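You operate a simulated robot arm through the tools that you are given. There is no shell and no other tool.

You are at the controls of a simulated robot arm. One attempt, no reset.

JOB
Wipe off the water mark, then slide the purple-flowered plant there.
Fine: the pad is in the blue drawer; put it back and shut the drawer; leave the other plant. Set down upright: yellow wiping pad. Where these are worked on the way, their far stop is far enough and under half their travel is too little: blue drawer. What is to be rubbed or washed off counts as gone when no trace of it is left.

It is judged by the outcome, as a careful person would: the job done as asked, and still so three seconds after it is handed in. It fails if anything else is knocked over, pushed out of place, dropped, spilled or broken.

ROBOT AND FRAMES
A 7-joint arm with a two-finger parallel gripper, fixed in place. Base frame: the origin is on the floor under the middle of its stand, x ahead of it, y to its left, z up. Readings come in mm, degrees, newtons and seconds.
With the tool pointing down near the work surface it reaches from about 420 to 900 mm from the base axis. Its first joint turns from -143.0 to 143.0 degrees. Payload 3 kg.
The TCP is the grasp point between the finger pads, 30 mm short of the fingertips. In the tool frame z runs along the fingers and y along their closing line. Largest opening 94 mm; finger width 28, thickness 10; the body of the gripper, 50 by 96 mm, starts 55 mm behind the TCP.
Orientation is that of the tool frame in the base frame, as [roll, pitch, yaw] about the fixed x, y, z axes, in that order (R = Rz(yaw) Ry(pitch) Rx(roll)). With the fingers straight down and closing along the base's y, the tool's x points along the base's -x, its y along +y and its z along -z.

CONTROLS
- The arm moves only by the tool servo_tool. Its argument "targets" is a list of rows, each a list of 2 entries, a list of its own where there are three numbers: the shift along the tool's x, y, z in units of 500 mm (1.0 is 500 mm), then the turn, a rotation vector about the tool's x, y, z in units of 45 degrees (1.0 is 45 degrees). In form: [[[dx, dy, dz], [ax, ay, az]], ...]. A call has 1 to 20 rows; each row is the pose to reach, as a shift and turn from the pose commanded when the call began, along the tool's axes at that moment. "claw" is the finger opening in mm, from 0 to 94, set as the call begins (left out, the last holds). A call with a number of a shift or a turn outside -1 to 1 is refused whole. Rows are played at 5 a second. More than 50 mm and 8.6 degrees between two rows, or a gripper value outside its range, and nothing of the call is played. Where a pose cannot be reached the arm comes as near as it can. A force on the tool above 40 N (or 10 N above the force at the start of the call, whichever is more), or a blocked arm, ends the call early, and 0.2 s more pass. The fingers move at their own pace (about 72 mm/s each) and stop on an object; they squeeze with about 43 N. The grip force told is the motor's: it shows also when the fingers shut on nothing. Time passes only in rows, and 0.2 s behind the last, so rows that repeat a pose let the fingers close. The reply holds the time, the measured pose of the TCP, the force on the tool along the base axes, the opening and the grip force, in the units named above and with some noise, with the torque about the TCP (base axes, N m) and any sound that the robot's microphone picked up.
- Cameras (640 x 400 px; columns grow to the right, rows downward): "scene" is fixed at [219.4, -500.8, 1493.9]; the picture's right is [0.88, -0.47, 0.00], its down [-0.27, -0.50, -0.83] and it looks along [0.39, 0.73, -0.56] (base axes); focal length 367 px, centre (320, 200). "wrist" rides on the gripper at [76, 14, -103] in the tool frame; the picture's right is [-0.18, 0.98, 0.00], its down [-0.75, -0.14, -0.64] and it looks along [-0.63, -0.12, 0.77] (tool axes); focal length 243 px, centre (320, 200). There is no depth. A picture from a camera that has moved, and an enlarged one, comes with that camera's place and axes in the base frame and with its lens.
- camera(camera): a new picture of that camera. No time passes.
- enlarge(camera, box): a new picture of the part [left, top, right, bottom] of that camera's present view, enlarged. No time passes.
- finish_job(): hands the job in; it is judged then, once.

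Nothing tells you positions but the pictures and the camera data. Unless the task says otherwise, let go and move clear before handing in.

The tools are called after "Request:" by a JSON object that holds its "name" and its "arguments". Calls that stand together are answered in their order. servo_tool: Moves the arm, as the interface text tells. Its arguments: {"type":"object","properties":{"targets":{"type":"array","items":{"type":"array"}},"claw":{"type":"number"}},"required":["targets"]} The other tools are called the same way: camera (camera) takes a picture; enlarge (camera, box) takes an enlarged picture of a part of a camera's view; finish_job () hands the job in.

At the start:

```text
clock: 0.0
eef_pos: [536.1, 207.9, 1123.3]
tool_rot: [-180.0, -0.1, -180.0]
contact_force: [-0.2, -0.8, -0.6]
torque: [-0.01, 0.01, -0.03]
finger_gap: 93.8
grasp_force: 0.0
```

scene: 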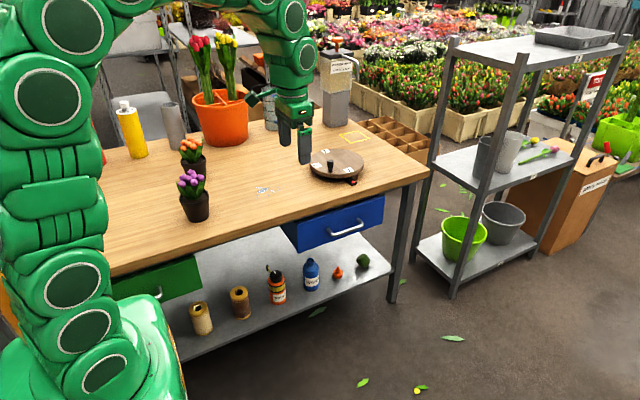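
wrist: 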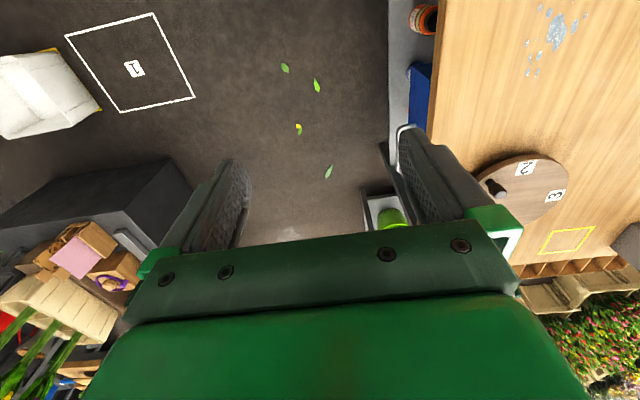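

I see a workbench with a water mark on its top, two small potted plants, a blue drawer under the bench front and a turntable. I'll look closer before moving.

Request:
{"name": "enlarge", "arguments": {"camera": "scene", "box": [220, 120, 400, 260]}}

Request:
{"name": "enlarge", "arguments": {"camera": "scene", "box": [100, 90, 300, 240]}}

Request:
{"name": "enlarge", "arguments": {"camera": "wrist", "box": [380, 0, 640, 300]}}

```text
2.86 times, centred on (310, 190) of scene
camera zoom: at [219.4, -500.8, 1493.9], right [0.88, -0.47, 0.0], down [-0.27, -0.5, -0.83], along [0.39, 0.73, -0.56], focal length 1050 px, centre (349, 229)
```

zoom: 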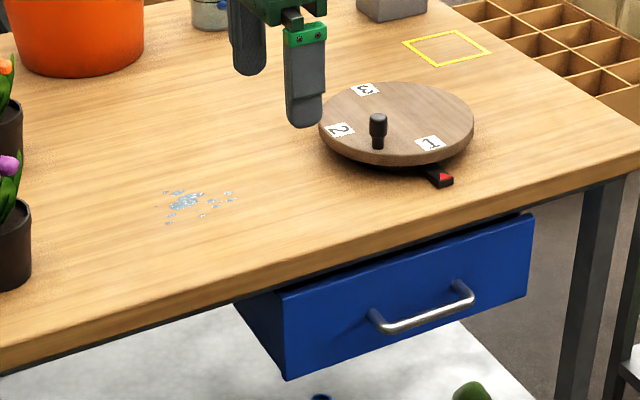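

```text
2.67 times, centred on (200, 165) of scene
camera zoom: at [219.4, -500.8, 1493.9], right [0.88, -0.47, 0.0], down [-0.27, -0.5, -0.83], along [0.39, 0.73, -0.56], focal length 980 px, centre (640, 293)
```

zoom: 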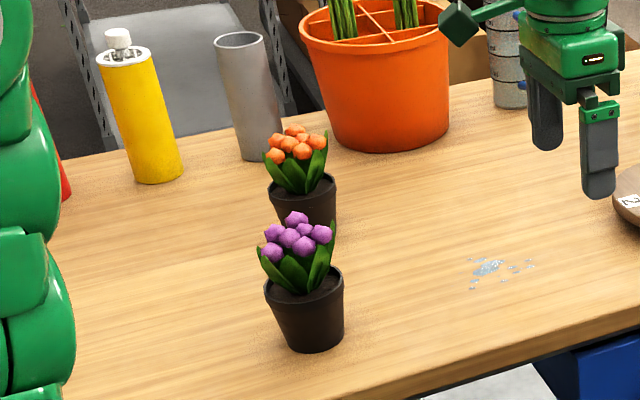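

```text
1.33 times, centred on (510, 150) of wrist
camera zoom: at [459.9, 223.9, 1227.1], right [0.18, 0.98, 0.0], down [0.75, -0.14, 0.64], along [0.63, -0.12, -0.77], focal length 324 px, centre (67, 267)
```

zoom: 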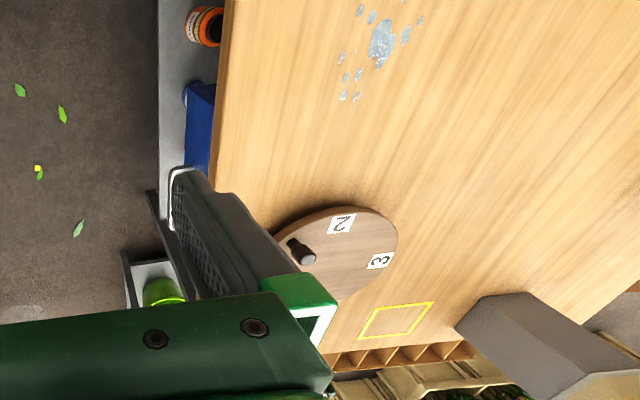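

The water mark is at about x 566, y 580 on the bench top (z about 775). The purple plant is near (317, 530), and the blue drawer's handle is near (786, 345, 676). I'll tilt the tool and go to look at the handle.

Request:
{"name": "servo_tool", "arguments": {"targets": [[[-0.04, -0.03, 0.06], [-0.14, 0, 0]], [[-0.08, -0.06, 0.12], [-0.28, 0, 0]], [[-0.12, -0.09, 0.18], [-0.42, 0, 0]], [[-0.17, -0.12, 0.24], [-0.56, 0, 0]], [[-0.22, -0.15, 0.3], [-0.7, 0, 0]], [[-0.27, -0.17, 0.36], [-0.85, 0, 0]], [[-0.32, -0.18, 0.42], [-1, 0, 0]]], "claw": 60}}

Request:
{"name": "camera", "arguments": {"camera": "wrist"}}

Request:
{"name": "camera", "arguments": {"camera": "scene"}}

```text
clock: 1.6
eef_pos: [695.8, 118.7, 913.1]
tool_rot: [134.9, 0.0, 180.0]
contact_force: [0.9, 0.2, -0.9]
torque: [0.01, 0.04, 0.02]
finger_gap: 60.0
grasp_force: 0.0
```

```text
taken
camera wrist: at [619.8, 56.3, 995.7], right [0.18, 0.69, 0.7], down [0.75, -0.55, 0.35], along [0.63, 0.46, -0.62], focal length 243 px, centre (320, 200)
```

wrist: 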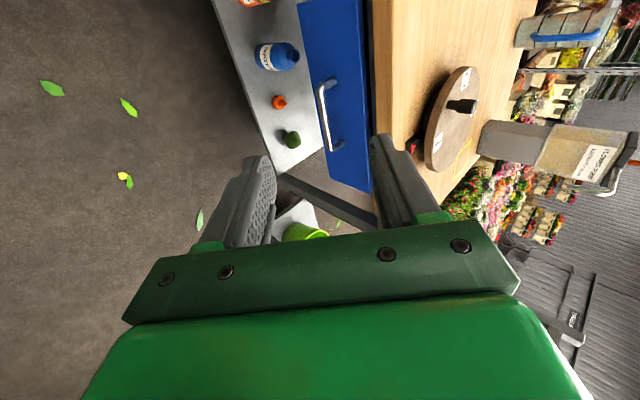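

```text
taken
```

scene: 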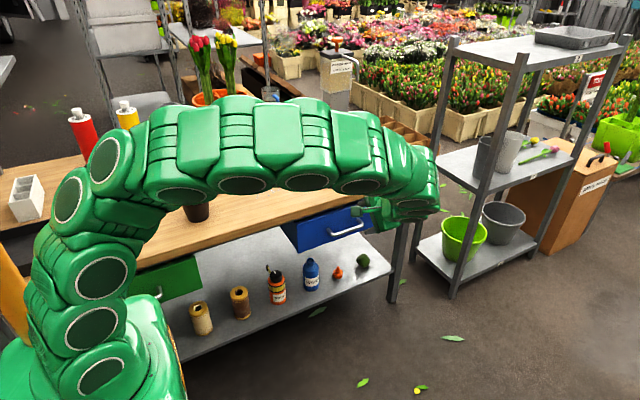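

The handle of the blue drawer is in view of the wrist camera. I'll enlarge it to pin down its position by combining both cameras.

Request:
{"name": "enlarge", "arguments": {"camera": "wrist", "box": [280, 40, 400, 200]}}

Request:
{"name": "enlarge", "arguments": {"camera": "scene", "box": [270, 190, 400, 270]}}

```text
2.50 times, centred on (340, 120) of wrist
camera zoom: at [619.8, 56.3, 995.7], right [0.18, 0.69, 0.7], down [0.75, -0.55, 0.35], along [0.63, 0.46, -0.62], focal length 606 px, centre (270, 400)
```

zoom: 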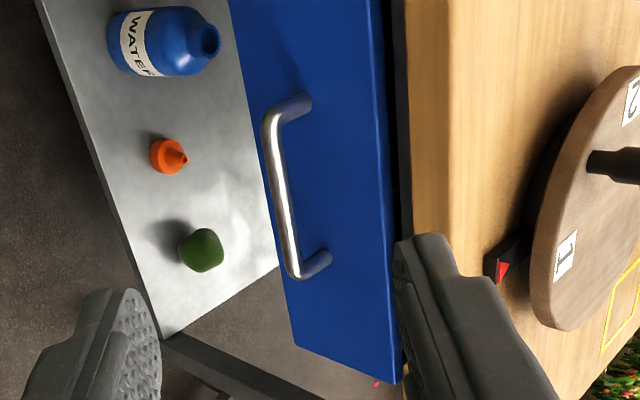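

```text
4.92 times, centred on (335, 230) of scene
camera zoom: at [219.4, -500.8, 1493.9], right [0.88, -0.47, 0.0], down [-0.27, -0.5, -0.83], along [0.39, 0.73, -0.56], focal length 1808 px, centre (246, 52)
```

zoom: 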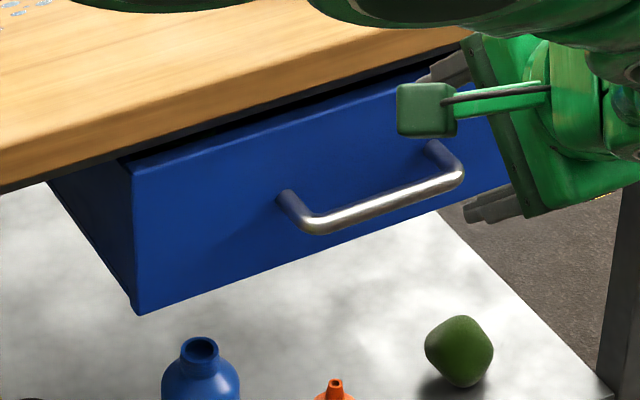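

The handle bar works out at about y 371, z 647, spanning x 743 to 869, with the drawer face near y 408. I'll level the tool so it points along +y, with the fingers closing vertically, and stop short of the bar.

Request:
{"name": "servo_tool", "arguments": {"targets": [[[-0.0275, -0.018, 0.075], [-0.125, 0, 0]], [[-0.055, -0.036, 0.15], [-0.25, 0, 0]], [[-0.0825, -0.054, 0.225], [-0.375, 0, 0]], [[-0.11, -0.072, 0.3], [-0.5, 0, 0]], [[-0.1375, -0.09, 0.375], [-0.625, 0, 0]], [[-0.165, -0.108, 0.45], [-0.75, 0, 0]], [[-0.1925, -0.126, 0.525], [-0.875, 0, 0]], [[-0.2204, -0.148, 0.6], [-1, 0, 0]]], "claw": 60}}

Request:
{"name": "camera", "arguments": {"camera": "wrist"}}

Request:
{"name": "enlarge", "arguments": {"camera": "scene", "box": [240, 150, 460, 290]}}

```text
clock: 3.4
eef_pos: [805.5, 279.6, 649.0]
tool_rot: [89.8, 0.0, -179.9]
contact_force: [-0.2, -0.3, 0.5]
torque: [-0.02, -0.01, 0.01]
finger_gap: 59.9
grasp_force: 0.0
```

```text
taken
camera wrist: at [729.7, 176.8, 662.7], right [0.18, 0.0, 0.98], down [0.75, -0.64, -0.14], along [0.63, 0.77, -0.12], focal length 243 px, centre (320, 200)
```

wrist: 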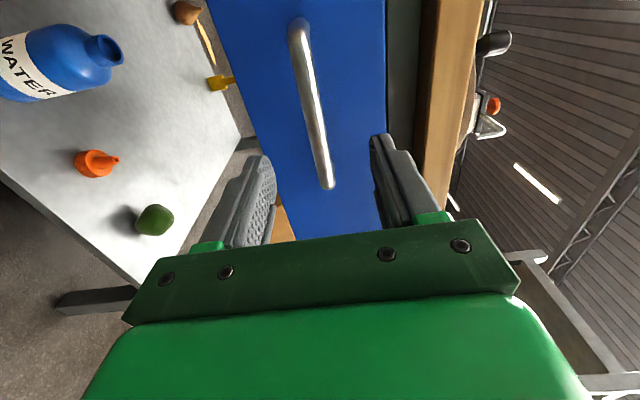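

```text
2.86 times, centred on (350, 220) of scene
camera zoom: at [219.4, -500.8, 1493.9], right [0.88, -0.47, 0.0], down [-0.27, -0.5, -0.83], along [0.39, 0.73, -0.56], focal length 1050 px, centre (234, 143)
```

zoom: 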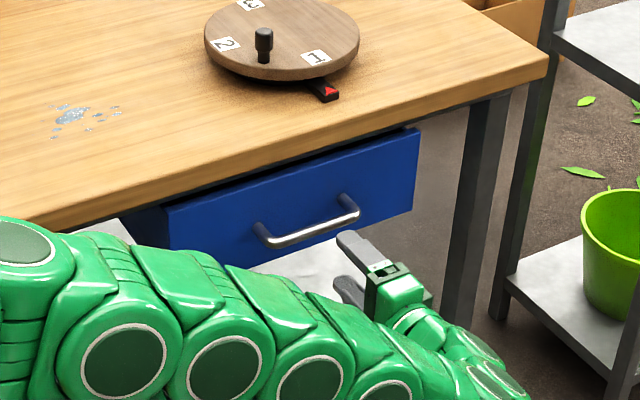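

The bar lines up with the finger axis at z about 646. I'll advance 85 mm and close on it.

Request:
{"name": "servo_tool", "arguments": {"targets": [[[0, -0.006, 0.05], [0, 0, 0]], [[0, -0.006, 0.1], [0, 0, 0]], [[0, -0.006, 0.14], [0, 0, 0]], [[0, -0.006, 0.17], [0, 0, 0]], [[0, -0.006, 0.17], [0, 0, 0]]]}}

Request:
{"name": "camera", "arguments": {"camera": "wrist"}}

```text
clock: 4.6
eef_pos: [804.1, 364.5, 649.8]
tool_rot: [89.9, 0.0, 180.0]
contact_force: [-0.1, 0.6, 0.4]
torque: [0.02, 0.01, 0.0]
finger_gap: 60.2
grasp_force: 0.0
out of reach, approached as far as the arm can: row 4, 5
```

```text
taken
camera wrist: at [729.0, 262.1, 664.5], right [0.18, 0.0, 0.98], down [0.75, -0.64, -0.14], along [0.63, 0.77, -0.12], focal length 243 px, centre (320, 200)
```

wrist: 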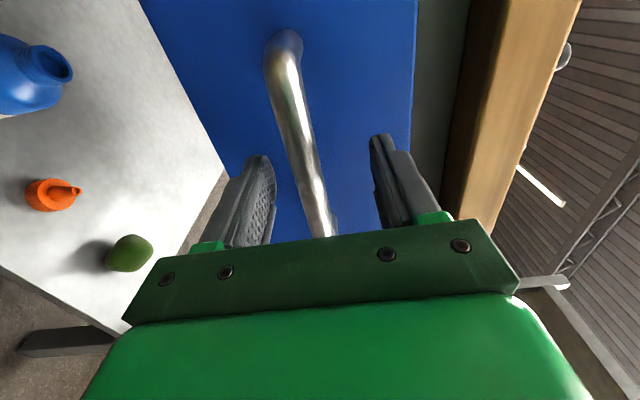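

I'm at the edge of reach and about 5 mm above the bar. I'll shift 20 mm toward the base and lower slightly before closing.

Request:
{"name": "servo_tool", "arguments": {"targets": [[[0.02, -0.004, 0], [0, 0, 0]], [[0.045, -0.005, 0], [0, 0, 0]], [[0.045, -0.005, 0], [0, 0, 0]]]}}

Request:
{"name": "camera", "arguments": {"camera": "wrist"}}

```text
clock: 5.4
eef_pos: [781.6, 363.0, 647.5]
tool_rot: [90.0, 0.0, -179.9]
contact_force: [0.0, 1.0, 0.3]
torque: [-0.02, 0.01, -0.01]
finger_gap: 60.0
grasp_force: 0.1
```

```text
taken
camera wrist: at [706.4, 261.9, 661.9], right [0.18, 0.0, 0.98], down [0.75, -0.64, -0.14], along [0.63, 0.77, -0.12], focal length 243 px, centre (320, 200)
```

wrist: 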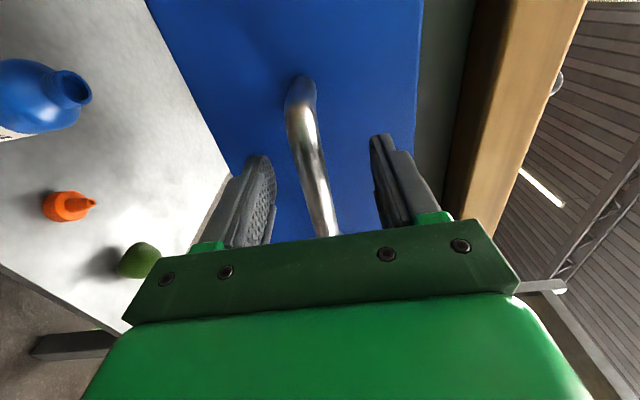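

The bar is now centred between the fingers, so I'll close on it.

Request:
{"name": "servo_tool", "arguments": {"targets": [[[0, 0, 0], [0, 0, 0]], [[0, 0, 0], [0, 0, 0]], [[0, 0, 0], [0, 0, 0]], [[0, 0, 0], [0, 0, 0]]], "claw": 0}}

```text
clock: 6.4
eef_pos: [780.5, 362.2, 644.5]
tool_rot: [90.2, -0.2, 179.8]
contact_force: [7.6, -1.2, -6.7]
torque: [-0.03, -0.49, 0.17]
finger_gap: 15.7
grasp_force: 45.0
stopped in row 4: the force on the tool passed its limit at 42 N (the readings are from after the stop); the commanded pose is now the measured one
```

I have the bar gripped (gap 15.7 mm). I'll pull the drawer toward -y in small steps.

Request:
{"name": "servo_tool", "arguments": {"targets": [[[0, 0, -0.02], [0, 0, 0]], [[0, 0, -0.05], [0, 0, 0]], [[0, 0, -0.08], [0, 0, 0]], [[0, 0, -0.11], [0, 0, 0]], [[0, 0, -0.14], [0, 0, 0]], [[0, 0, -0.17], [0, 0, 0]], [[0, 0, -0.2], [0, 0, 0]]], "claw": 0}}

Request:
{"name": "camera", "arguments": {"camera": "scene"}}

```text
clock: 8.0
eef_pos: [782.0, 266.1, 644.7]
tool_rot: [90.3, -0.3, 179.8]
contact_force: [5.0, 1.5, -11.4]
torque: [-0.01, -0.45, -1.4]
finger_gap: 15.7
grasp_force: 44.5
stopped in row 7: the force on the tool passed its limit at 41 N (the readings are from after the stop); the commanded pose is now the measured one
```

```text
taken
```

scene: 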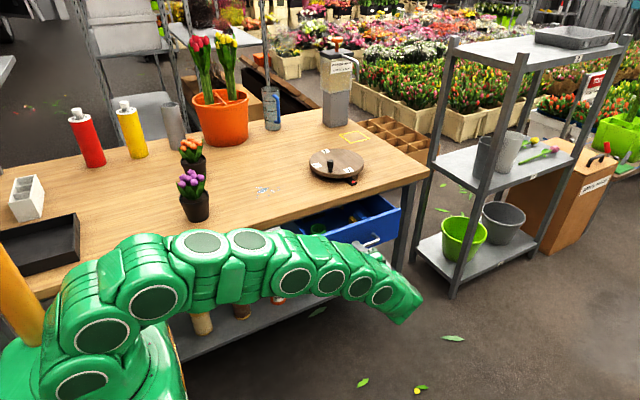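

The drawer has come out about 96 mm, but the force tripped. I'll try pulling further, gently, to see whether this is the stop.

Request:
{"name": "servo_tool", "arguments": {"targets": [[[0, 0, -0.01], [0, 0, 0]], [[0, 0, -0.025], [0, 0, 0]], [[0, 0, -0.04], [0, 0, 0]], [[0, 0, -0.06], [0, 0, 0]], [[0, 0, -0.08], [0, 0, 0]], [[0, 0, -0.1], [0, 0, 0]]], "claw": 0}}

Request:
{"name": "enlarge", "arguments": {"camera": "scene", "box": [260, 170, 430, 280]}}

```text
clock: 9.4
eef_pos: [781.0, 215.9, 644.6]
tool_rot: [90.4, -0.3, 179.8]
contact_force: [11.9, -2.3, -17.1]
torque: [-0.17, -0.62, -0.83]
finger_gap: 15.7
grasp_force: 45.4
```

```text
3.64 times, centred on (345, 225) of scene
camera zoom: at [219.4, -500.8, 1493.9], right [0.88, -0.47, 0.0], down [-0.27, -0.5, -0.83], along [0.39, 0.73, -0.56], focal length 1336 px, centre (229, 109)
```

zoom: 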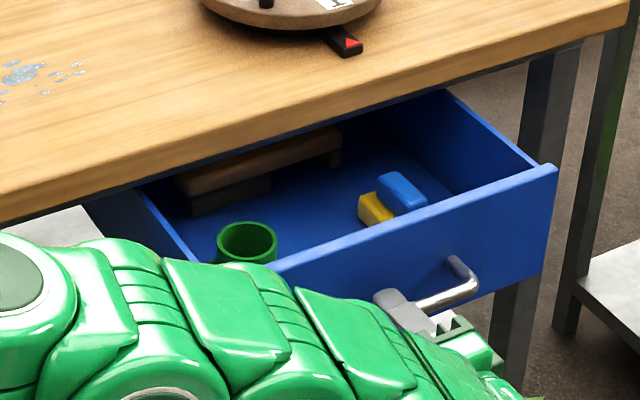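

The drawer is sliding and shows a green cup, some wooden pieces, and a yellow and a blue block inside. I'll relieve the side load slightly and keep pulling.

Request:
{"name": "servo_tool", "arguments": {"targets": [[[-0.002, -0.003, -0.01], [0, 0, 0]], [[-0.002, -0.004, -0.03], [0, 0, 0]], [[-0.002, -0.004, -0.05], [0, 0, 0]], [[-0.002, -0.004, -0.07], [0, 0, 0]], [[-0.002, -0.004, -0.09], [0, 0, 0]], [[-0.002, -0.004, -0.11], [0, 0, 0]], [[-0.002, -0.004, -0.13], [0, 0, 0]], [[-0.002, -0.004, -0.15], [0, 0, 0]]], "claw": 0}}

Request:
{"name": "enlarge", "arguments": {"camera": "scene", "box": [260, 170, 430, 280]}}

```text
clock: 10.9
eef_pos: [780.2, 158.2, 644.1]
tool_rot: [90.1, -0.1, -180.0]
contact_force: [-12.2, 1.6, 13.4]
torque: [0.21, -0.26, -0.39]
finger_gap: 15.7
grasp_force: 44.5
stopped in row 7: the force on the tool passed its limit at 41 N (the readings are from after the stop); the commanded pose is now the measured one
```

```text
3.64 times, centred on (345, 225) of scene
camera zoom: at [219.4, -500.8, 1493.9], right [0.88, -0.47, 0.0], down [-0.27, -0.5, -0.83], along [0.39, 0.73, -0.56], focal length 1336 px, centre (229, 109)
```

zoom: 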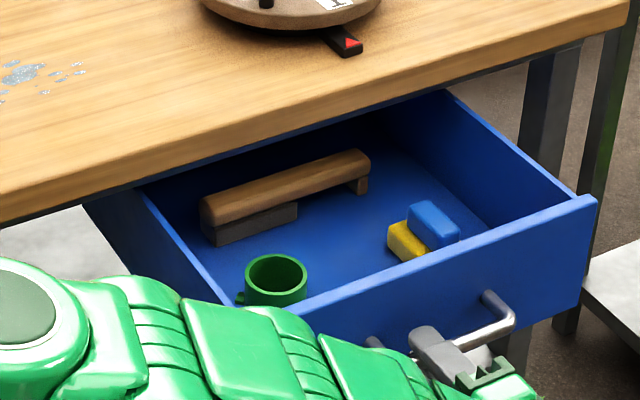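

The drawer is now about 204 mm open and the force tripped again. I'll pull once more to see if this is the far stop.

Request:
{"name": "servo_tool", "arguments": {"targets": [[[0, 0, -0.01], [0, 0, 0]], [[0, 0, -0.025], [0, 0, 0]], [[0, 0, -0.04], [0, 0, 0]], [[0, 0, -0.055], [0, 0, 0]]], "claw": 0}}

Request:
{"name": "enlarge", "arguments": {"camera": "scene", "box": [260, 170, 430, 280]}}

```text
clock: 11.9
eef_pos: [780.7, 130.9, 643.7]
tool_rot: [90.2, -0.1, -180.0]
contact_force: [-18.4, -0.3, 12.8]
torque: [0.2, -0.42, 0.35]
finger_gap: 15.8
grasp_force: 45.2
```

```text
3.64 times, centred on (345, 225) of scene
camera zoom: at [219.4, -500.8, 1493.9], right [0.88, -0.47, 0.0], down [-0.27, -0.5, -0.83], along [0.39, 0.73, -0.56], focal length 1336 px, centre (229, 109)
```

zoom: 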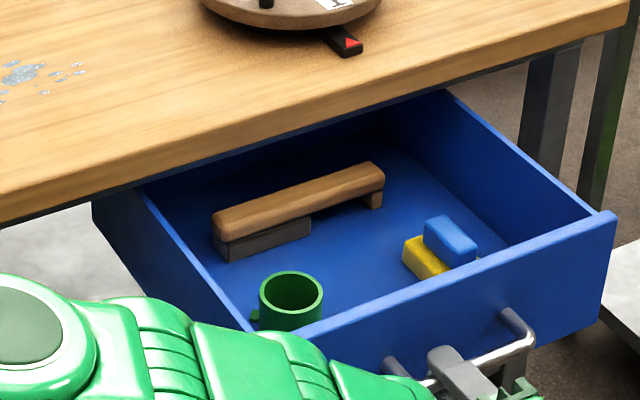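

It's still sliding and is now about 231 mm open. I'll continue, with a small correction for the side forces.

Request:
{"name": "servo_tool", "arguments": {"targets": [[[0.002, 0.002, -0.01], [0, 0, 0]], [[0.002, 0.002, -0.025], [0, 0, 0]], [[0.002, 0.002, -0.04], [0, 0, 0]], [[0.002, 0.002, -0.055], [0, 0, 0]], [[0.002, 0.002, -0.07], [0, 0, 0]], [[0.002, 0.002, -0.085], [0, 0, 0]]], "claw": 0}}

Request:
{"name": "enlarge", "arguments": {"camera": "scene", "box": [260, 170, 430, 280]}}

```text
clock: 13.3
eef_pos: [780.4, 92.4, 644.5]
tool_rot: [90.2, -0.1, -180.0]
contact_force: [5.9, 6.9, -11.0]
torque: [-0.21, -0.22, -0.1]
finger_gap: 16.0
grasp_force: 45.2
stopped in row 6: the force on the tool passed its limit at 44 N (the readings are from after the stop); the commanded pose is now the measured one
```

```text
3.64 times, centred on (345, 225) of scene
camera zoom: at [219.4, -500.8, 1493.9], right [0.88, -0.47, 0.0], down [-0.27, -0.5, -0.83], along [0.39, 0.73, -0.56], focal length 1336 px, centre (229, 109)
```

zoom: 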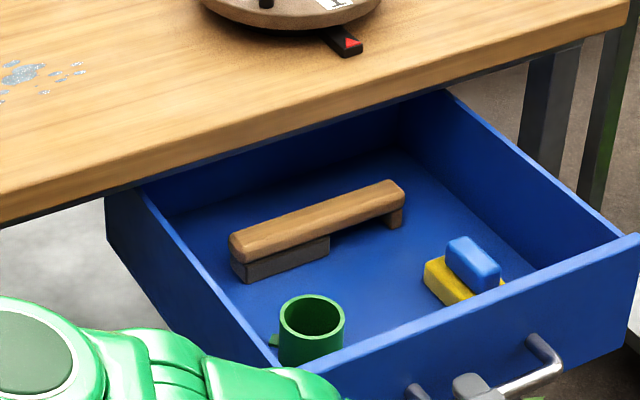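

That's about 270 mm open and may be the stop. I'll do one more gentle test pull.

Request:
{"name": "servo_tool", "arguments": {"targets": [[[0, 0, -0.01], [0, 0, 0]], [[0, 0, -0.025], [0, 0, 0]], [[0, 0, -0.04], [0, 0, 0]]], "claw": 0}}

```text
clock: 14.1
eef_pos: [780.4, 74.1, 644.7]
tool_rot: [90.2, -0.2, -179.9]
contact_force: [-2.1, 34.3, -15.0]
torque: [-0.36, -0.54, 0.1]
finger_gap: 15.5
grasp_force: 44.8
```

The steady 34 N says this is the end stop, about 288 mm out. I'll release the handle, back off and rise.

Request:
{"name": "servo_tool", "arguments": {"targets": [[[0, 0, 0.01], [0, 0, 0]], [[0, 0, 0.01], [0, 0, 0]], [[0, 0, 0.01], [0, 0, 0]]], "claw": 60}}

Request:
{"name": "servo_tool", "arguments": {"targets": [[[0, 0, -0.03], [0, 0, 0]], [[0, 0, -0.1], [0, 0, 0]], [[0, 0, -0.16], [0, 0, 0]], [[0, 0.08, -0.2], [0, 0, 0]], [[0, 0.17, -0.2], [0, 0, 0]], [[0, 0.26, -0.2], [0, 0, 0]], [[0, 0.35, -0.2], [0, 0, 0]], [[0, 0.44, -0.2], [0, 0, 0]], [[0, 0.52, -0.2], [0, 0, 0]]]}}

Request:
{"name": "camera", "arguments": {"camera": "scene"}}

Request:
{"name": "camera", "arguments": {"camera": "wrist"}}

```text
clock: 14.9
eef_pos: [780.6, 78.0, 644.5]
tool_rot: [90.3, -0.1, 180.0]
contact_force: [0.5, 0.0, -1.0]
torque: [0.03, -0.01, 0.02]
finger_gap: 60.0
grasp_force: 0.1
```

```text
clock: 16.9
eef_pos: [779.1, -20.7, 907.1]
tool_rot: [90.3, -0.1, -179.9]
contact_force: [-0.5, 0.3, -0.5]
torque: [-0.01, 0.0, 0.0]
finger_gap: 60.1
grasp_force: 0.0
out of reach, approached as far as the arm can: row 2, 3
```

```text
taken
```

scene: 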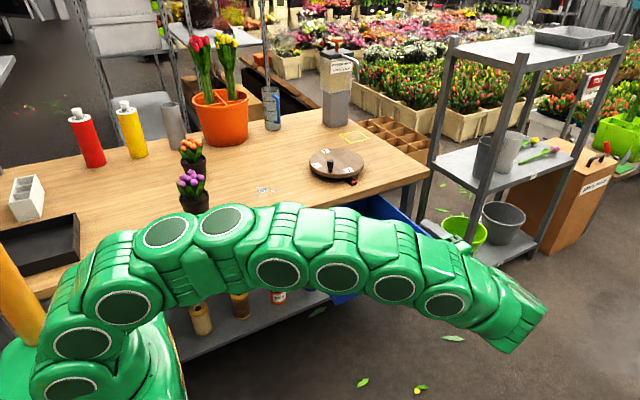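

```text
taken
camera wrist: at [705.8, -122.7, 920.9], right [0.19, 0.0, 0.98], down [0.75, -0.64, -0.14], along [0.63, 0.77, -0.12], focal length 243 px, centre (320, 200)
```

wrist: 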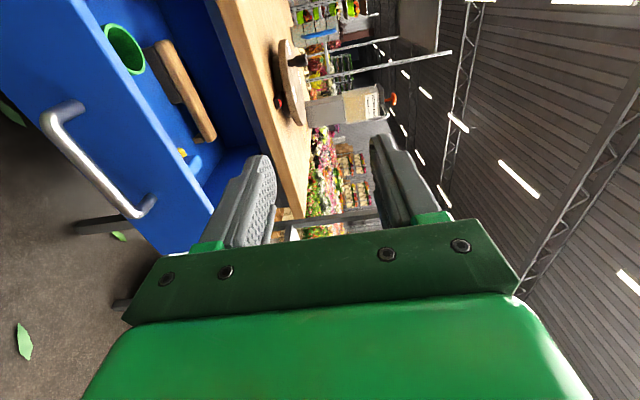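

The arm is clear of the drawer. I'll turn the tool back to pointing down and move over the drawer to look at the pad.

Request:
{"name": "servo_tool", "arguments": {"targets": [[[0, 0.01, 0.03], [0.16, 0, 0]], [[0, 0.02, 0.06], [0.33, 0, 0]], [[0, 0.03, 0.09], [0.5, 0, 0]], [[0, 0.04, 0.12], [0.67, 0, 0]], [[0, 0.05, 0.16], [0.84, 0, 0]], [[0, 0.06, 0.2], [1, 0, 0]]], "claw": 90}}

Request:
{"name": "servo_tool", "arguments": {"targets": [[[0, 0, 0.01], [0.16, 0, 0]], [[0, 0, 0.02], [0.33, 0, 0]], [[0, 0, 0.03], [0.5, 0, 0]], [[0, 0, 0.04], [0.67, 0, 0]], [[0, 0, 0.05], [0.84, 0, 0]], [[0, 0, 0.06], [1, 0, 0]]]}}

Request:
{"name": "camera", "arguments": {"camera": "wrist"}}

Request:
{"name": "camera", "arguments": {"camera": "scene"}}

```text
clock: 18.3
eef_pos: [782.2, 80.0, 934.8]
tool_rot: [135.3, -0.2, -179.9]
contact_force: [0.3, 0.6, 0.0]
torque: [0.0, -0.01, 0.02]
finger_gap: 89.9
grasp_force: 0.0
```

```text
clock: 19.7
eef_pos: [780.1, 100.6, 912.4]
tool_rot: [-179.6, -0.2, -179.9]
contact_force: [0.6, 0.8, 0.0]
torque: [-0.02, 0.0, 0.0]
finger_gap: 89.9
grasp_force: 0.0
```

```text
taken
camera wrist: at [705.9, 116.2, 1015.9], right [0.18, 0.98, -0.01], down [0.76, -0.14, 0.64], along [0.63, -0.12, -0.77], focal length 243 px, centre (320, 200)
```

wrist: 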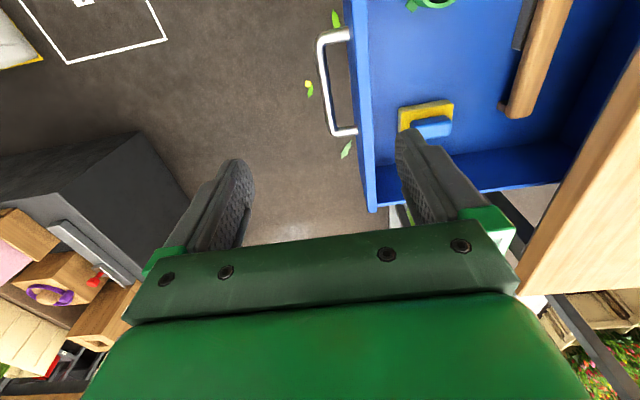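

```text
taken
```

scene: 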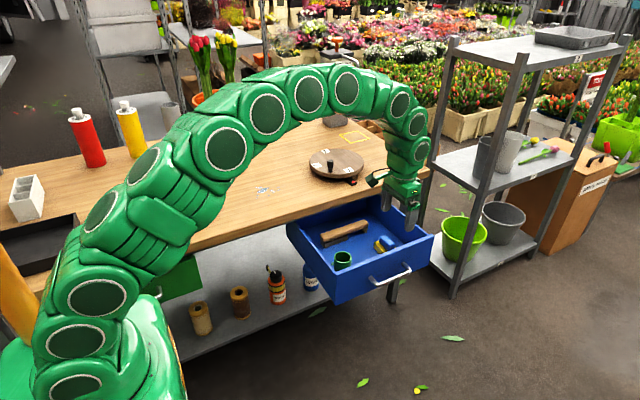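

Request:
{"name": "enlarge", "arguments": {"camera": "wrist", "box": [340, 50, 500, 170]}}

Request:
{"name": "enlarge", "arguments": {"camera": "scene", "box": [340, 210, 430, 280]}}

```text
3.33 times, centred on (420, 110) of wrist
camera zoom: at [705.9, 116.2, 1015.9], right [0.18, 0.98, -0.01], down [0.76, -0.14, 0.64], along [0.63, -0.12, -0.77], focal length 809 px, centre (-13, 500)
```

zoom: 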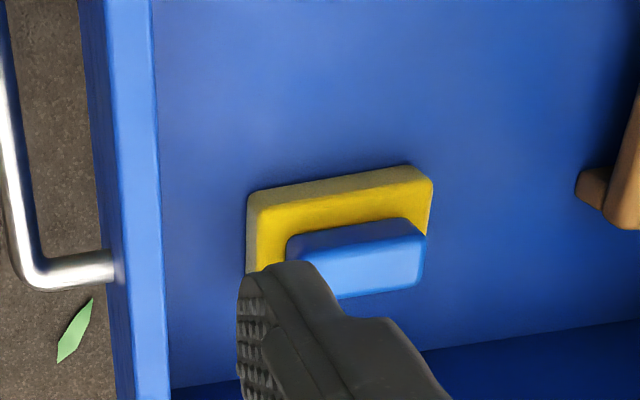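

```text
5.71 times, centred on (385, 245) of scene
camera zoom: at [219.4, -500.8, 1493.9], right [0.88, -0.47, 0.0], down [-0.27, -0.5, -0.83], along [0.39, 0.73, -0.56], focal length 2099 px, centre (-51, -57)
```

zoom: 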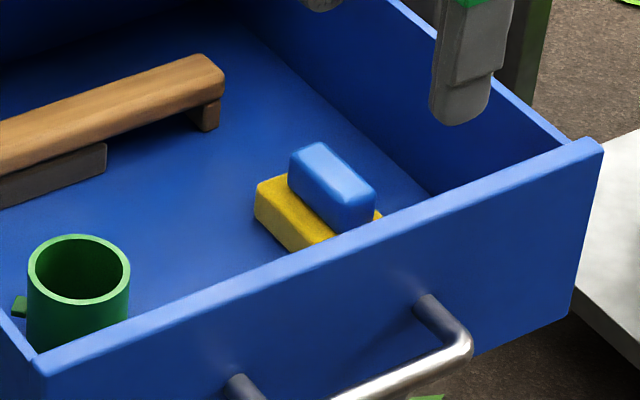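

The pad is a yellow sponge about 85 by 55 mm with a blue grip block, lying flat in the drawer. The block is about 55 mm along y and centred near (907, 268), with its top at z about 634. That is beyond straight-down reach, so I'll tilt the tool 30° outward and hover first.

Request:
{"name": "servo_tool", "arguments": {"targets": [[[-0.018, 0.055, 0.04], [0, -0.11, 0]], [[-0.036, 0.11, 0.09], [0, -0.22, 0]], [[-0.054, 0.17, 0.15], [0, -0.33, 0]], [[-0.072, 0.23, 0.21], [0, -0.44, 0]], [[-0.09, 0.285, 0.27], [0, -0.55, 0]], [[-0.11, 0.335, 0.33], [0, -0.667, 0]], [[-0.11, 0.335, 0.33], [0, -0.667, 0]]], "claw": 94}}

Request:
{"name": "camera", "arguments": {"camera": "wrist"}}

Request:
{"name": "camera", "arguments": {"camera": "scene"}}

Request:
{"name": "enlarge", "arguments": {"camera": "scene", "box": [320, 190, 450, 290]}}

```text
clock: 21.3
eef_pos: [836.6, 267.8, 746.2]
tool_rot: [-179.7, 29.9, -179.9]
contact_force: [-0.6, -0.1, -0.5]
torque: [-0.03, 0.02, 0.02]
finger_gap: 94.0
grasp_force: 0.1
```

```text
taken
camera wrist: at [719.4, 283.4, 797.0], right [0.16, 0.98, 0.09], down [0.33, -0.14, 0.93], along [0.93, -0.12, -0.35], focal length 243 px, centre (320, 200)
```

wrist: 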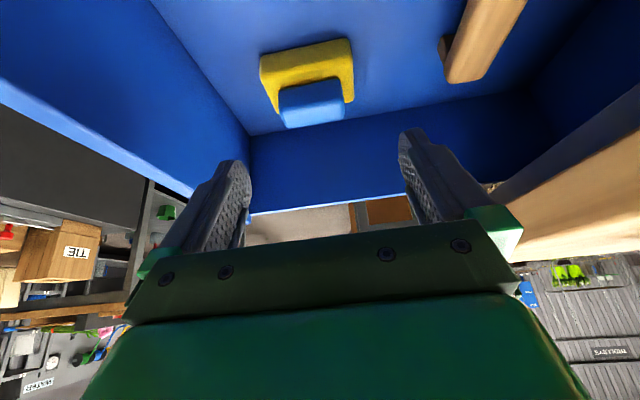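

```text
taken
```

scene: 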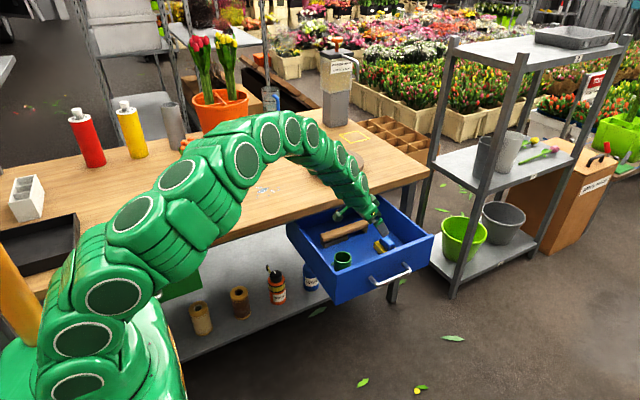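

```text
4.00 times, centred on (385, 240) of scene
camera zoom: at [219.4, -500.8, 1493.9], right [0.88, -0.47, 0.0], down [-0.27, -0.5, -0.83], along [0.39, 0.73, -0.56], focal length 1469 px, centre (60, 40)
```

zoom: 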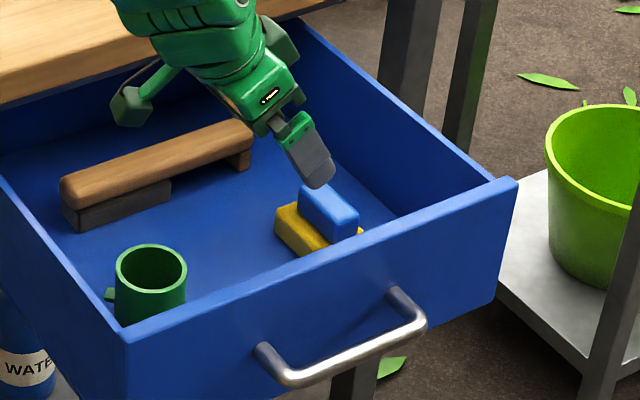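

I'll zoom the wrist view to refine the pad position.

Request:
{"name": "enlarge", "arguments": {"camera": "wrist", "box": [230, 20, 390, 150]}}

Request:
{"name": "enlarge", "arguments": {"camera": "scene", "box": [355, 225, 415, 265]}}

```text
3.08 times, centred on (310, 85) of wrist
camera zoom: at [719.4, 283.4, 797.0], right [0.16, 0.98, 0.09], down [0.33, -0.14, 0.93], along [0.93, -0.12, -0.35], focal length 746 px, centre (351, 554)
```

zoom: 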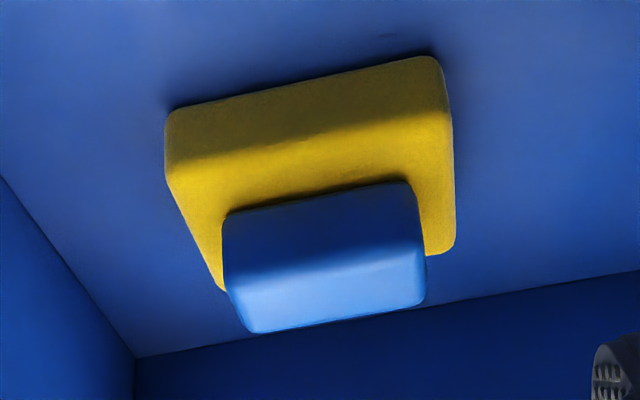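

```text
10.00 times, centred on (385, 245) of scene
camera zoom: at [219.4, -500.8, 1493.9], right [0.88, -0.47, 0.0], down [-0.27, -0.5, -0.83], along [0.39, 0.73, -0.56], focal length 3673 px, centre (-330, -250)
```

zoom: 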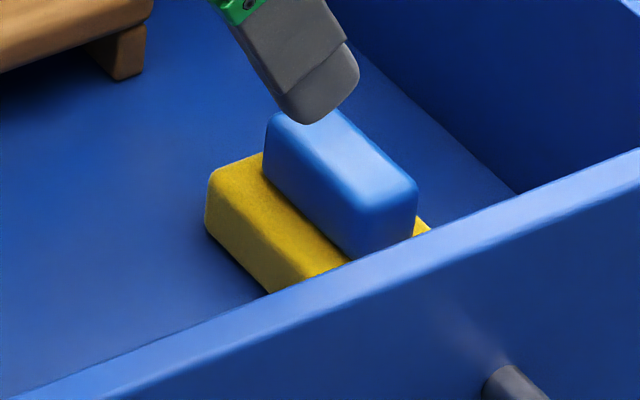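

The refined pad position is: block centre about (901, 263), block top 644, sponge top 618 and drawer floor about 598. I'll descend along the tool axis to put the fingertips on either end of the block.

Request:
{"name": "servo_tool", "arguments": {"targets": [[[0.001, -0.0096, 0.06], [0, 0, 0]], [[0.002, -0.0096, 0.12], [0, 0, 0]], [[0.004, -0.0096, 0.17], [0, 0, 0]], [[0.0046, -0.0096, 0.214], [0, 0, 0]], [[0.0046, -0.0096, 0.214], [0, 0, 0]]]}}

Request:
{"name": "camera", "arguments": {"camera": "wrist"}}

Request:
{"name": "enlarge", "arguments": {"camera": "scene", "box": [345, 215, 425, 270]}}

```text
clock: 22.5
eef_pos: [887.9, 263.7, 652.8]
tool_rot: [-179.7, 29.9, -179.8]
contact_force: [0.4, 1.0, -0.4]
torque: [0.02, 0.02, 0.01]
finger_gap: 94.0
grasp_force: 0.1
```

```text
taken
camera wrist: at [771.9, 278.0, 704.0], right [0.16, 0.98, 0.09], down [0.33, -0.14, 0.93], along [0.93, -0.12, -0.35], focal length 243 px, centre (320, 200)
```

wrist: 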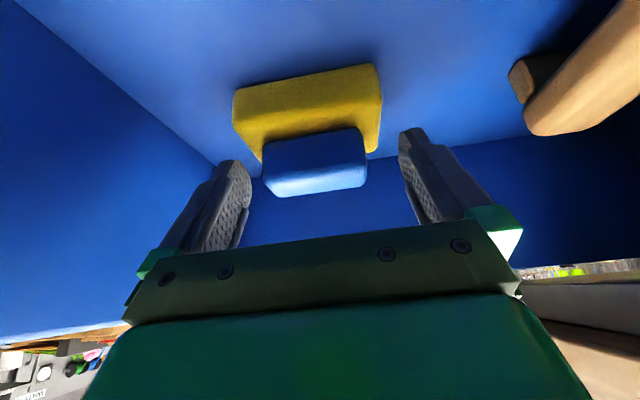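

```text
7.27 times, centred on (385, 242) of scene
camera zoom: at [219.4, -500.8, 1493.9], right [0.88, -0.47, 0.0], down [-0.27, -0.5, -0.83], along [0.39, 0.73, -0.56], focal length 2672 px, centre (-153, -109)
```

zoom: 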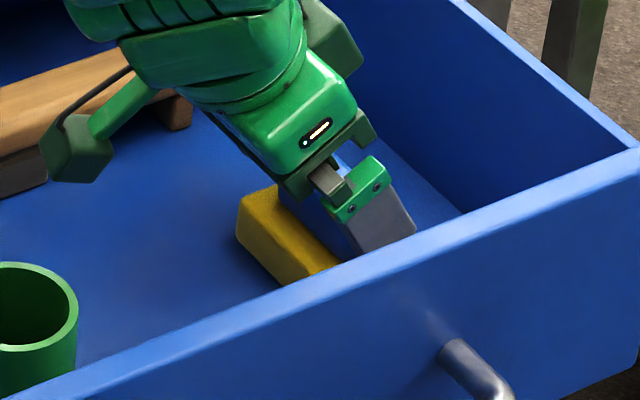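

The block sits centred between the fingertips, so I'll close on it.

Request:
{"name": "servo_tool", "arguments": {"targets": [[[0, 0, 0], [0, 0, 0]], [[0, 0, 0], [0, 0, 0]], [[0, 0, 0], [0, 0, 0]], [[0, 0, 0], [0, 0, 0]]], "claw": 0}}

Request:
{"name": "camera", "arguments": {"camera": "wrist"}}

```text
clock: 23.5
eef_pos: [887.5, 262.6, 652.6]
tool_rot: [-179.6, 29.9, -179.8]
contact_force: [0.1, 0.2, 1.1]
torque: [0.01, -0.06, 0.03]
finger_gap: 58.8
grasp_force: 43.1
```

```text
taken
camera wrist: at [771.8, 278.0, 704.0], right [0.16, 0.98, 0.09], down [0.33, -0.14, 0.93], along [0.93, -0.12, -0.35], focal length 243 px, centre (320, 200)
```

wrist: 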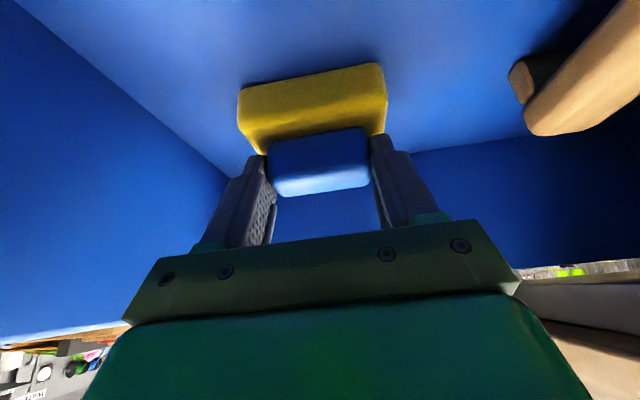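

Gripped, with a gap of 58.8 mm. I'll lift straight up slowly and check that the pad stays put.

Request:
{"name": "servo_tool", "arguments": {"targets": [[[-0.0125, 0, -0.0217], [0, 0, 0]], [[-0.03, 0, -0.052], [0, 0, 0]], [[-0.055, 0, -0.0954], [0, 0, 0]], [[-0.08, 0, -0.139], [0, 0, 0]], [[-0.11, 0, -0.191], [0, 0, 0]], [[-0.14, 0, -0.243], [0, 0, 0]], [[-0.17, 0, -0.295], [0, 0, 0]]], "claw": 0}}

Request:
{"name": "camera", "arguments": {"camera": "wrist"}}

Request:
{"name": "enlarge", "arguments": {"camera": "scene", "box": [300, 150, 460, 260]}}

```text
clock: 25.1
eef_pos: [886.9, 264.2, 822.9]
tool_rot: [-179.6, 29.8, -179.8]
contact_force: [0.1, 0.7, 0.3]
torque: [0.03, 0.0, -0.03]
finger_gap: 58.9
grasp_force: 42.8
```

```text
taken
camera wrist: at [770.6, 278.1, 874.4], right [0.16, 0.98, 0.09], down [0.33, -0.14, 0.93], along [0.93, -0.12, -0.35], focal length 243 px, centre (320, 200)
```

wrist: 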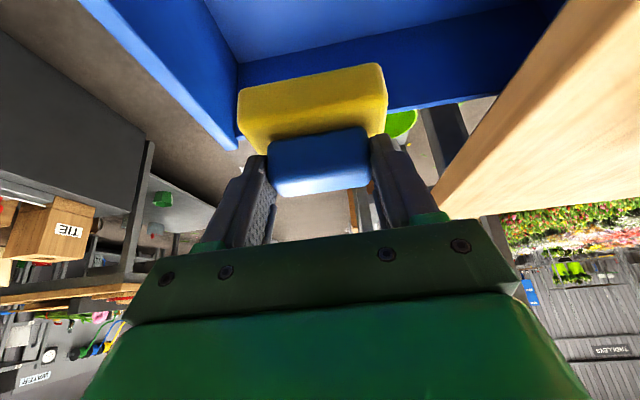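

```text
3.64 times, centred on (380, 205) of scene
camera zoom: at [219.4, -500.8, 1493.9], right [0.88, -0.47, 0.0], down [-0.27, -0.5, -0.83], along [0.39, 0.73, -0.56], focal length 1336 px, centre (102, 182)
```

zoom: 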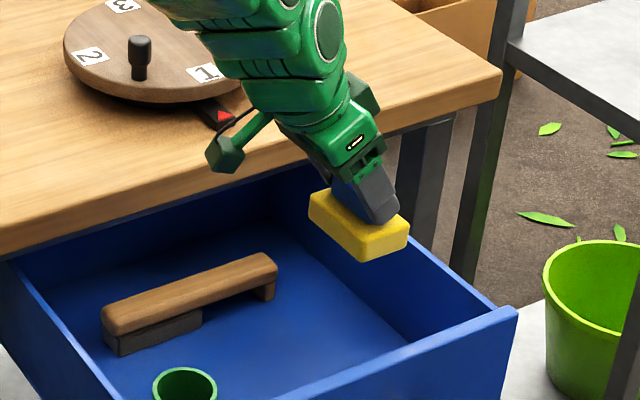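

The pad is held firmly and hasn't shifted. I'll raise it and carry it toward the water mark, keeping clear of the turntable.

Request:
{"name": "servo_tool", "arguments": {"targets": [[[0.032, 0, -0.0646], [0, 0, 0]], [[0.064, 0, -0.1292], [0, 0, 0]], [[0.096, 0, -0.1938], [0, 0, 0]], [[0.128, 0, -0.2584], [0, 0, 0]], [[0.16, 0, -0.323], [0, 0, 0]], [[0.2225, 0.052, -0.3589], [0, 0, 0]], [[0.285, 0.104, -0.3948], [0, 0, 0]], [[0.3475, 0.156, -0.4307], [0, 0, 0]], [[0.41, 0.208, -0.4666], [0, 0, 0]], [[0.4725, 0.26, -0.5024], [0, 0, 0]]], "claw": 0}}

Request:
{"name": "camera", "arguments": {"camera": "wrist"}}

Request:
{"name": "camera", "arguments": {"camera": "scene"}}

```text
clock: 27.3
eef_pos: [556.1, 394.3, 921.2]
tool_rot: [-179.7, 30.0, -179.9]
contact_force: [0.0, -1.1, -0.4]
torque: [0.02, 0.01, -0.01]
finger_gap: 58.9
grasp_force: 43.2
```

```text
taken
camera wrist: at [440.3, 409.7, 972.6], right [0.16, 0.98, 0.09], down [0.33, -0.14, 0.93], along [0.93, -0.12, -0.35], focal length 243 px, centre (320, 200)
```

wrist: 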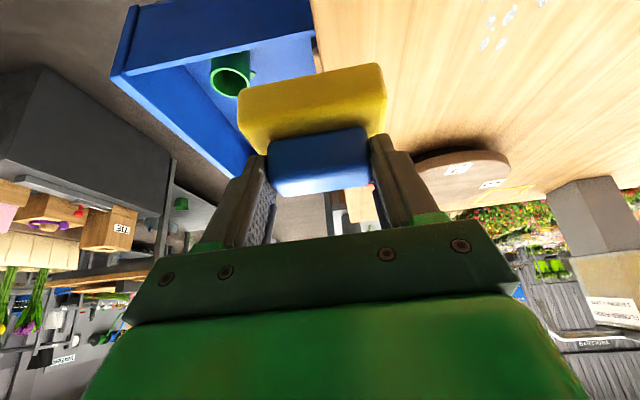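

```text
taken
```

scene: 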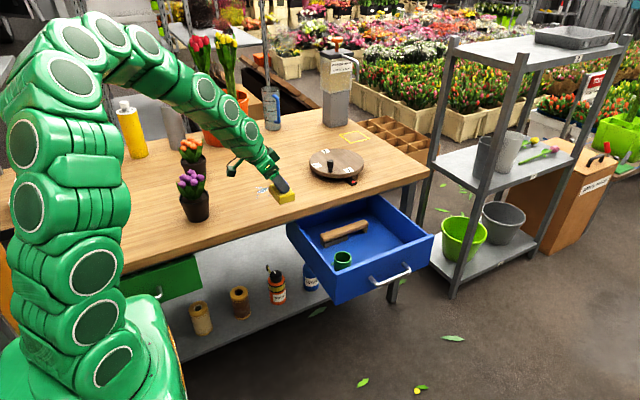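

I'll zoom in on the mark from this position to locate it accurately.

Request:
{"name": "enlarge", "arguments": {"camera": "wrist", "box": [440, 0, 600, 100]}}

Request:
{"name": "enlarge", "arguments": {"camera": "scene", "box": [220, 150, 320, 220]}}

```text
4.00 times, centred on (520, 50) of wrist
camera zoom: at [440.3, 409.7, 972.6], right [0.16, 0.98, 0.09], down [0.33, -0.14, 0.93], along [0.93, -0.12, -0.35], focal length 970 px, centre (-480, 800)
```

zoom: 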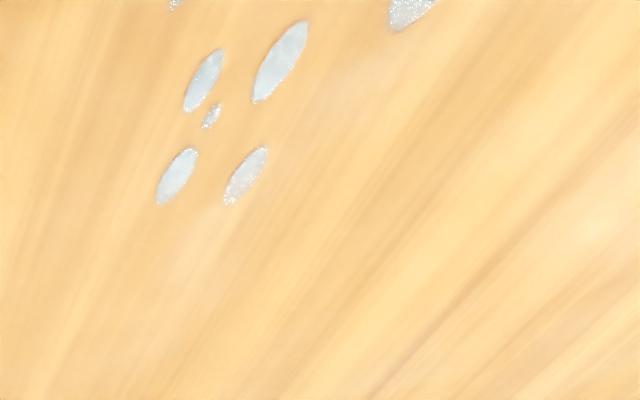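

```text
5.71 times, centred on (270, 185) of scene
camera zoom: at [219.4, -500.8, 1493.9], right [0.88, -0.47, 0.0], down [-0.27, -0.5, -0.83], along [0.39, 0.73, -0.56], focal length 2099 px, centre (606, 286)
```

zoom: 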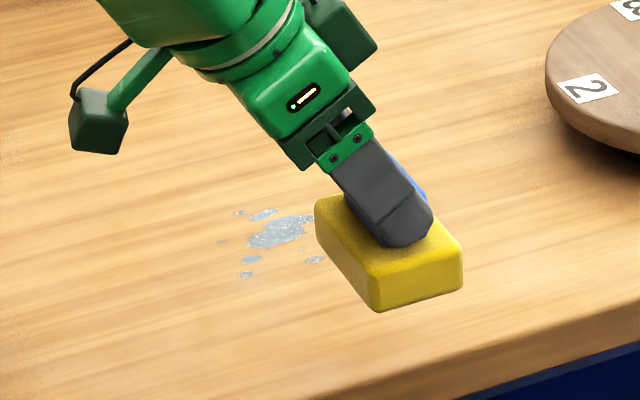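

Three rays agree on the table top at z about 780. The mark's spots spread over roughly x 522–630, y 522–615. I'll move above its centre with the pad.

Request:
{"name": "servo_tool", "arguments": {"targets": [[[0.008, 0.07, 0.019], [0, 0, 0]], [[0.016, 0.14, 0.038], [0, 0, 0]], [[0.024, 0.21, 0.057], [0, 0, 0]], [[0.032, 0.28, 0.076], [0, 0, 0]], [[0.0406, 0.348, 0.0944], [0, 0, 0]], [[0.0406, 0.348, 0.0944], [0, 0, 0]]], "claw": 0}}

Request:
{"name": "camera", "arguments": {"camera": "scene"}}

Request:
{"name": "enlarge", "arguments": {"camera": "scene", "box": [180, 120, 340, 230]}}

Request:
{"name": "camera", "arguments": {"camera": "wrist"}}

```text
clock: 28.7
eef_pos: [562.9, 566.3, 871.2]
tool_rot: [-179.6, 29.9, -179.9]
contact_force: [-0.2, 1.2, -0.3]
torque: [0.02, 0.0, 0.04]
finger_gap: 58.9
grasp_force: 42.8
```

```text
taken
```

scene: 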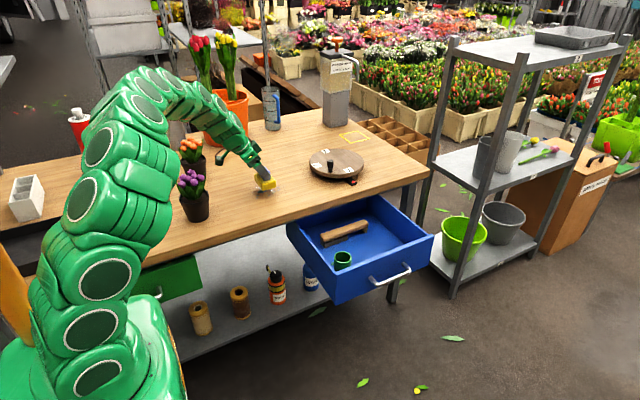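

```text
3.64 times, centred on (260, 175) of scene
camera zoom: at [219.4, -500.8, 1493.9], right [0.88, -0.47, 0.0], down [-0.27, -0.5, -0.83], along [0.39, 0.73, -0.56], focal length 1336 px, centre (538, 291)
```

zoom: 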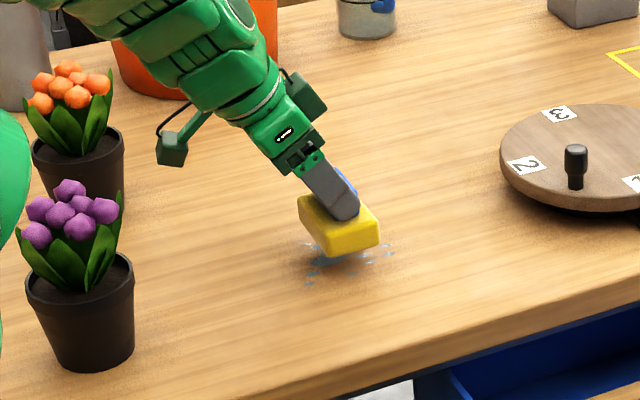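

```text
taken
camera wrist: at [446.7, 582.0, 922.3], right [0.16, 0.98, 0.09], down [0.33, -0.14, 0.93], along [0.93, -0.12, -0.35], focal length 243 px, centre (320, 200)
```

wrist: 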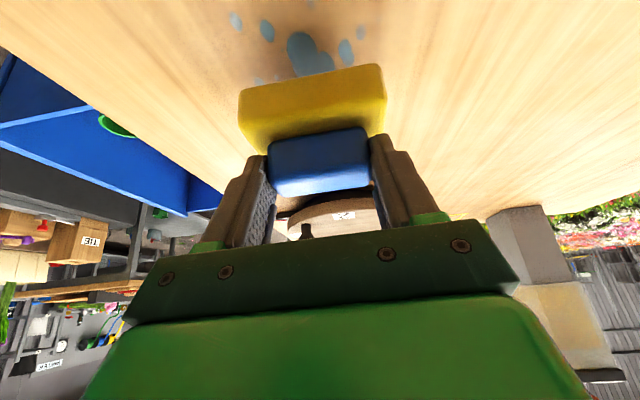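

The pad is above the mark. I'll lower it in small steps until I feel contact.

Request:
{"name": "servo_tool", "arguments": {"targets": [[[0.01, 0, 0.01733], [0, 0, 0]], [[0.02, 0, 0.03467], [0, 0, 0]], [[0.028, 0, 0.0485], [0, 0, 0]], [[0.031, 0, 0.0537], [0, 0, 0]], [[0.033, 0, 0.0572], [0, 0, 0]]], "claw": 0}}

Request:
{"name": "servo_tool", "arguments": {"targets": [[[0.001, 0, 0.00173], [0, 0, 0]], [[0.002, 0, 0.00347], [0, 0, 0]], [[0.002, 0, 0.00347], [0, 0, 0]]], "claw": 0}}

```text
clock: 29.6
eef_pos: [563.4, 568.2, 846.4]
tool_rot: [-180.0, 30.2, -179.8]
contact_force: [1.0, -1.1, 11.7]
torque: [0.09, -0.02, 0.02]
finger_gap: 58.9
grasp_force: 42.8
stopped in row 4: the force on the tool passed its limit at 46 N (the readings are from after the stop); the commanded pose is now the measured one
```

```text
clock: 30.1
eef_pos: [563.9, 568.2, 845.8]
tool_rot: [-179.8, 30.2, -179.8]
contact_force: [-1.3, -0.8, 12.5]
torque: [-0.06, 0.19, 0.0]
finger_gap: 58.9
grasp_force: 42.8
stopped in row 2: the force on the tool passed its limit at 44 N (the readings are from after the stop); the commanded pose is now the measured one
```

Contact is at TCP z about 846 with a 12 N press. I'll begin wiping with slow lateral strokes and watch the force.

Request:
{"name": "servo_tool", "arguments": {"targets": [[[0.0086, 0, -0.005], [0, 0, 0]], [[0.0173, 0, -0.0101], [0, 0, 0]], [[0.0259, 0, -0.0151], [0, 0, 0]], [[0.0346, 0, -0.0201], [0, 0, 0]], [[0.0432, 0, -0.0251], [0, 0, 0]]], "claw": 0}}

Request:
{"name": "enlarge", "arguments": {"camera": "scene", "box": [220, 150, 320, 220]}}

```text
clock: 31.4
eef_pos: [539.0, 567.3, 845.4]
tool_rot: [-179.7, 30.3, -179.8]
contact_force: [9.5, -0.1, 21.8]
torque: [0.24, -0.43, -0.05]
finger_gap: 59.0
grasp_force: 42.8
```

```text
5.71 times, centred on (270, 185) of scene
camera zoom: at [219.4, -500.8, 1493.9], right [0.88, -0.47, 0.0], down [-0.27, -0.5, -0.83], along [0.39, 0.73, -0.56], focal length 2099 px, centre (606, 286)
```

zoom: 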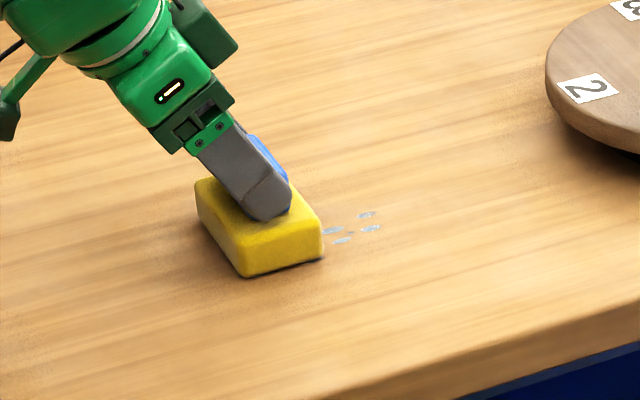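

Spots under the pad are gone, and the remaining ones are to the right. I'll stroke back along +x over them.

Request:
{"name": "servo_tool", "arguments": {"targets": [[[-0.0173, 0, 0.0101], [0, 0, 0]], [[-0.0345, 0, 0.0202], [0, 0, 0]], [[-0.0518, 0, 0.0303], [0, 0, 0]], [[-0.069, 0, 0.0404], [0, 0, 0]], [[-0.0863, 0, 0.0505], [0, 0, 0]], [[-0.1035, 0, 0.0606], [0, 0, 0]], [[-0.1208, 0, 0.0707], [0, 0, 0]], [[-0.138, 0, 0.0808], [0, 0, 0]], [[-0.1466, 0, 0.0858], [0, 0, 0]]], "claw": 0}}

Request:
{"name": "enlarge", "arguments": {"camera": "scene", "box": [220, 150, 320, 220]}}

```text
clock: 32.7
eef_pos: [594.7, 571.4, 846.0]
tool_rot: [-180.0, 30.3, -179.8]
contact_force: [2.4, -1.9, 10.6]
torque: [-0.2, -0.33, -0.09]
finger_gap: 58.9
grasp_force: 43.1
stopped in row 6: the force on the tool passed its limit at 42 N (the readings are from after the stop); the commanded pose is now the measured one
```

```text
5.71 times, centred on (270, 185) of scene
camera zoom: at [219.4, -500.8, 1493.9], right [0.88, -0.47, 0.0], down [-0.27, -0.5, -0.83], along [0.39, 0.73, -0.56], focal length 2099 px, centre (606, 286)
```

zoom: 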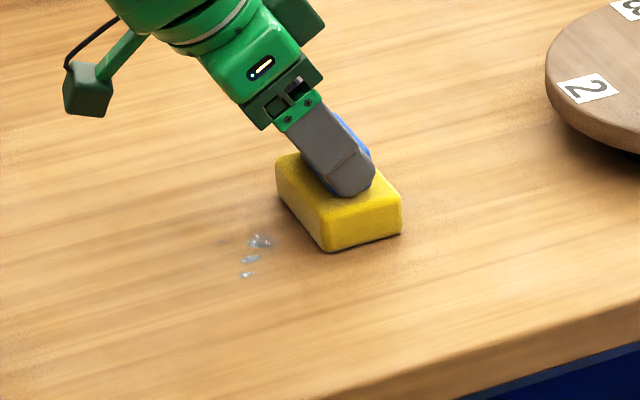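

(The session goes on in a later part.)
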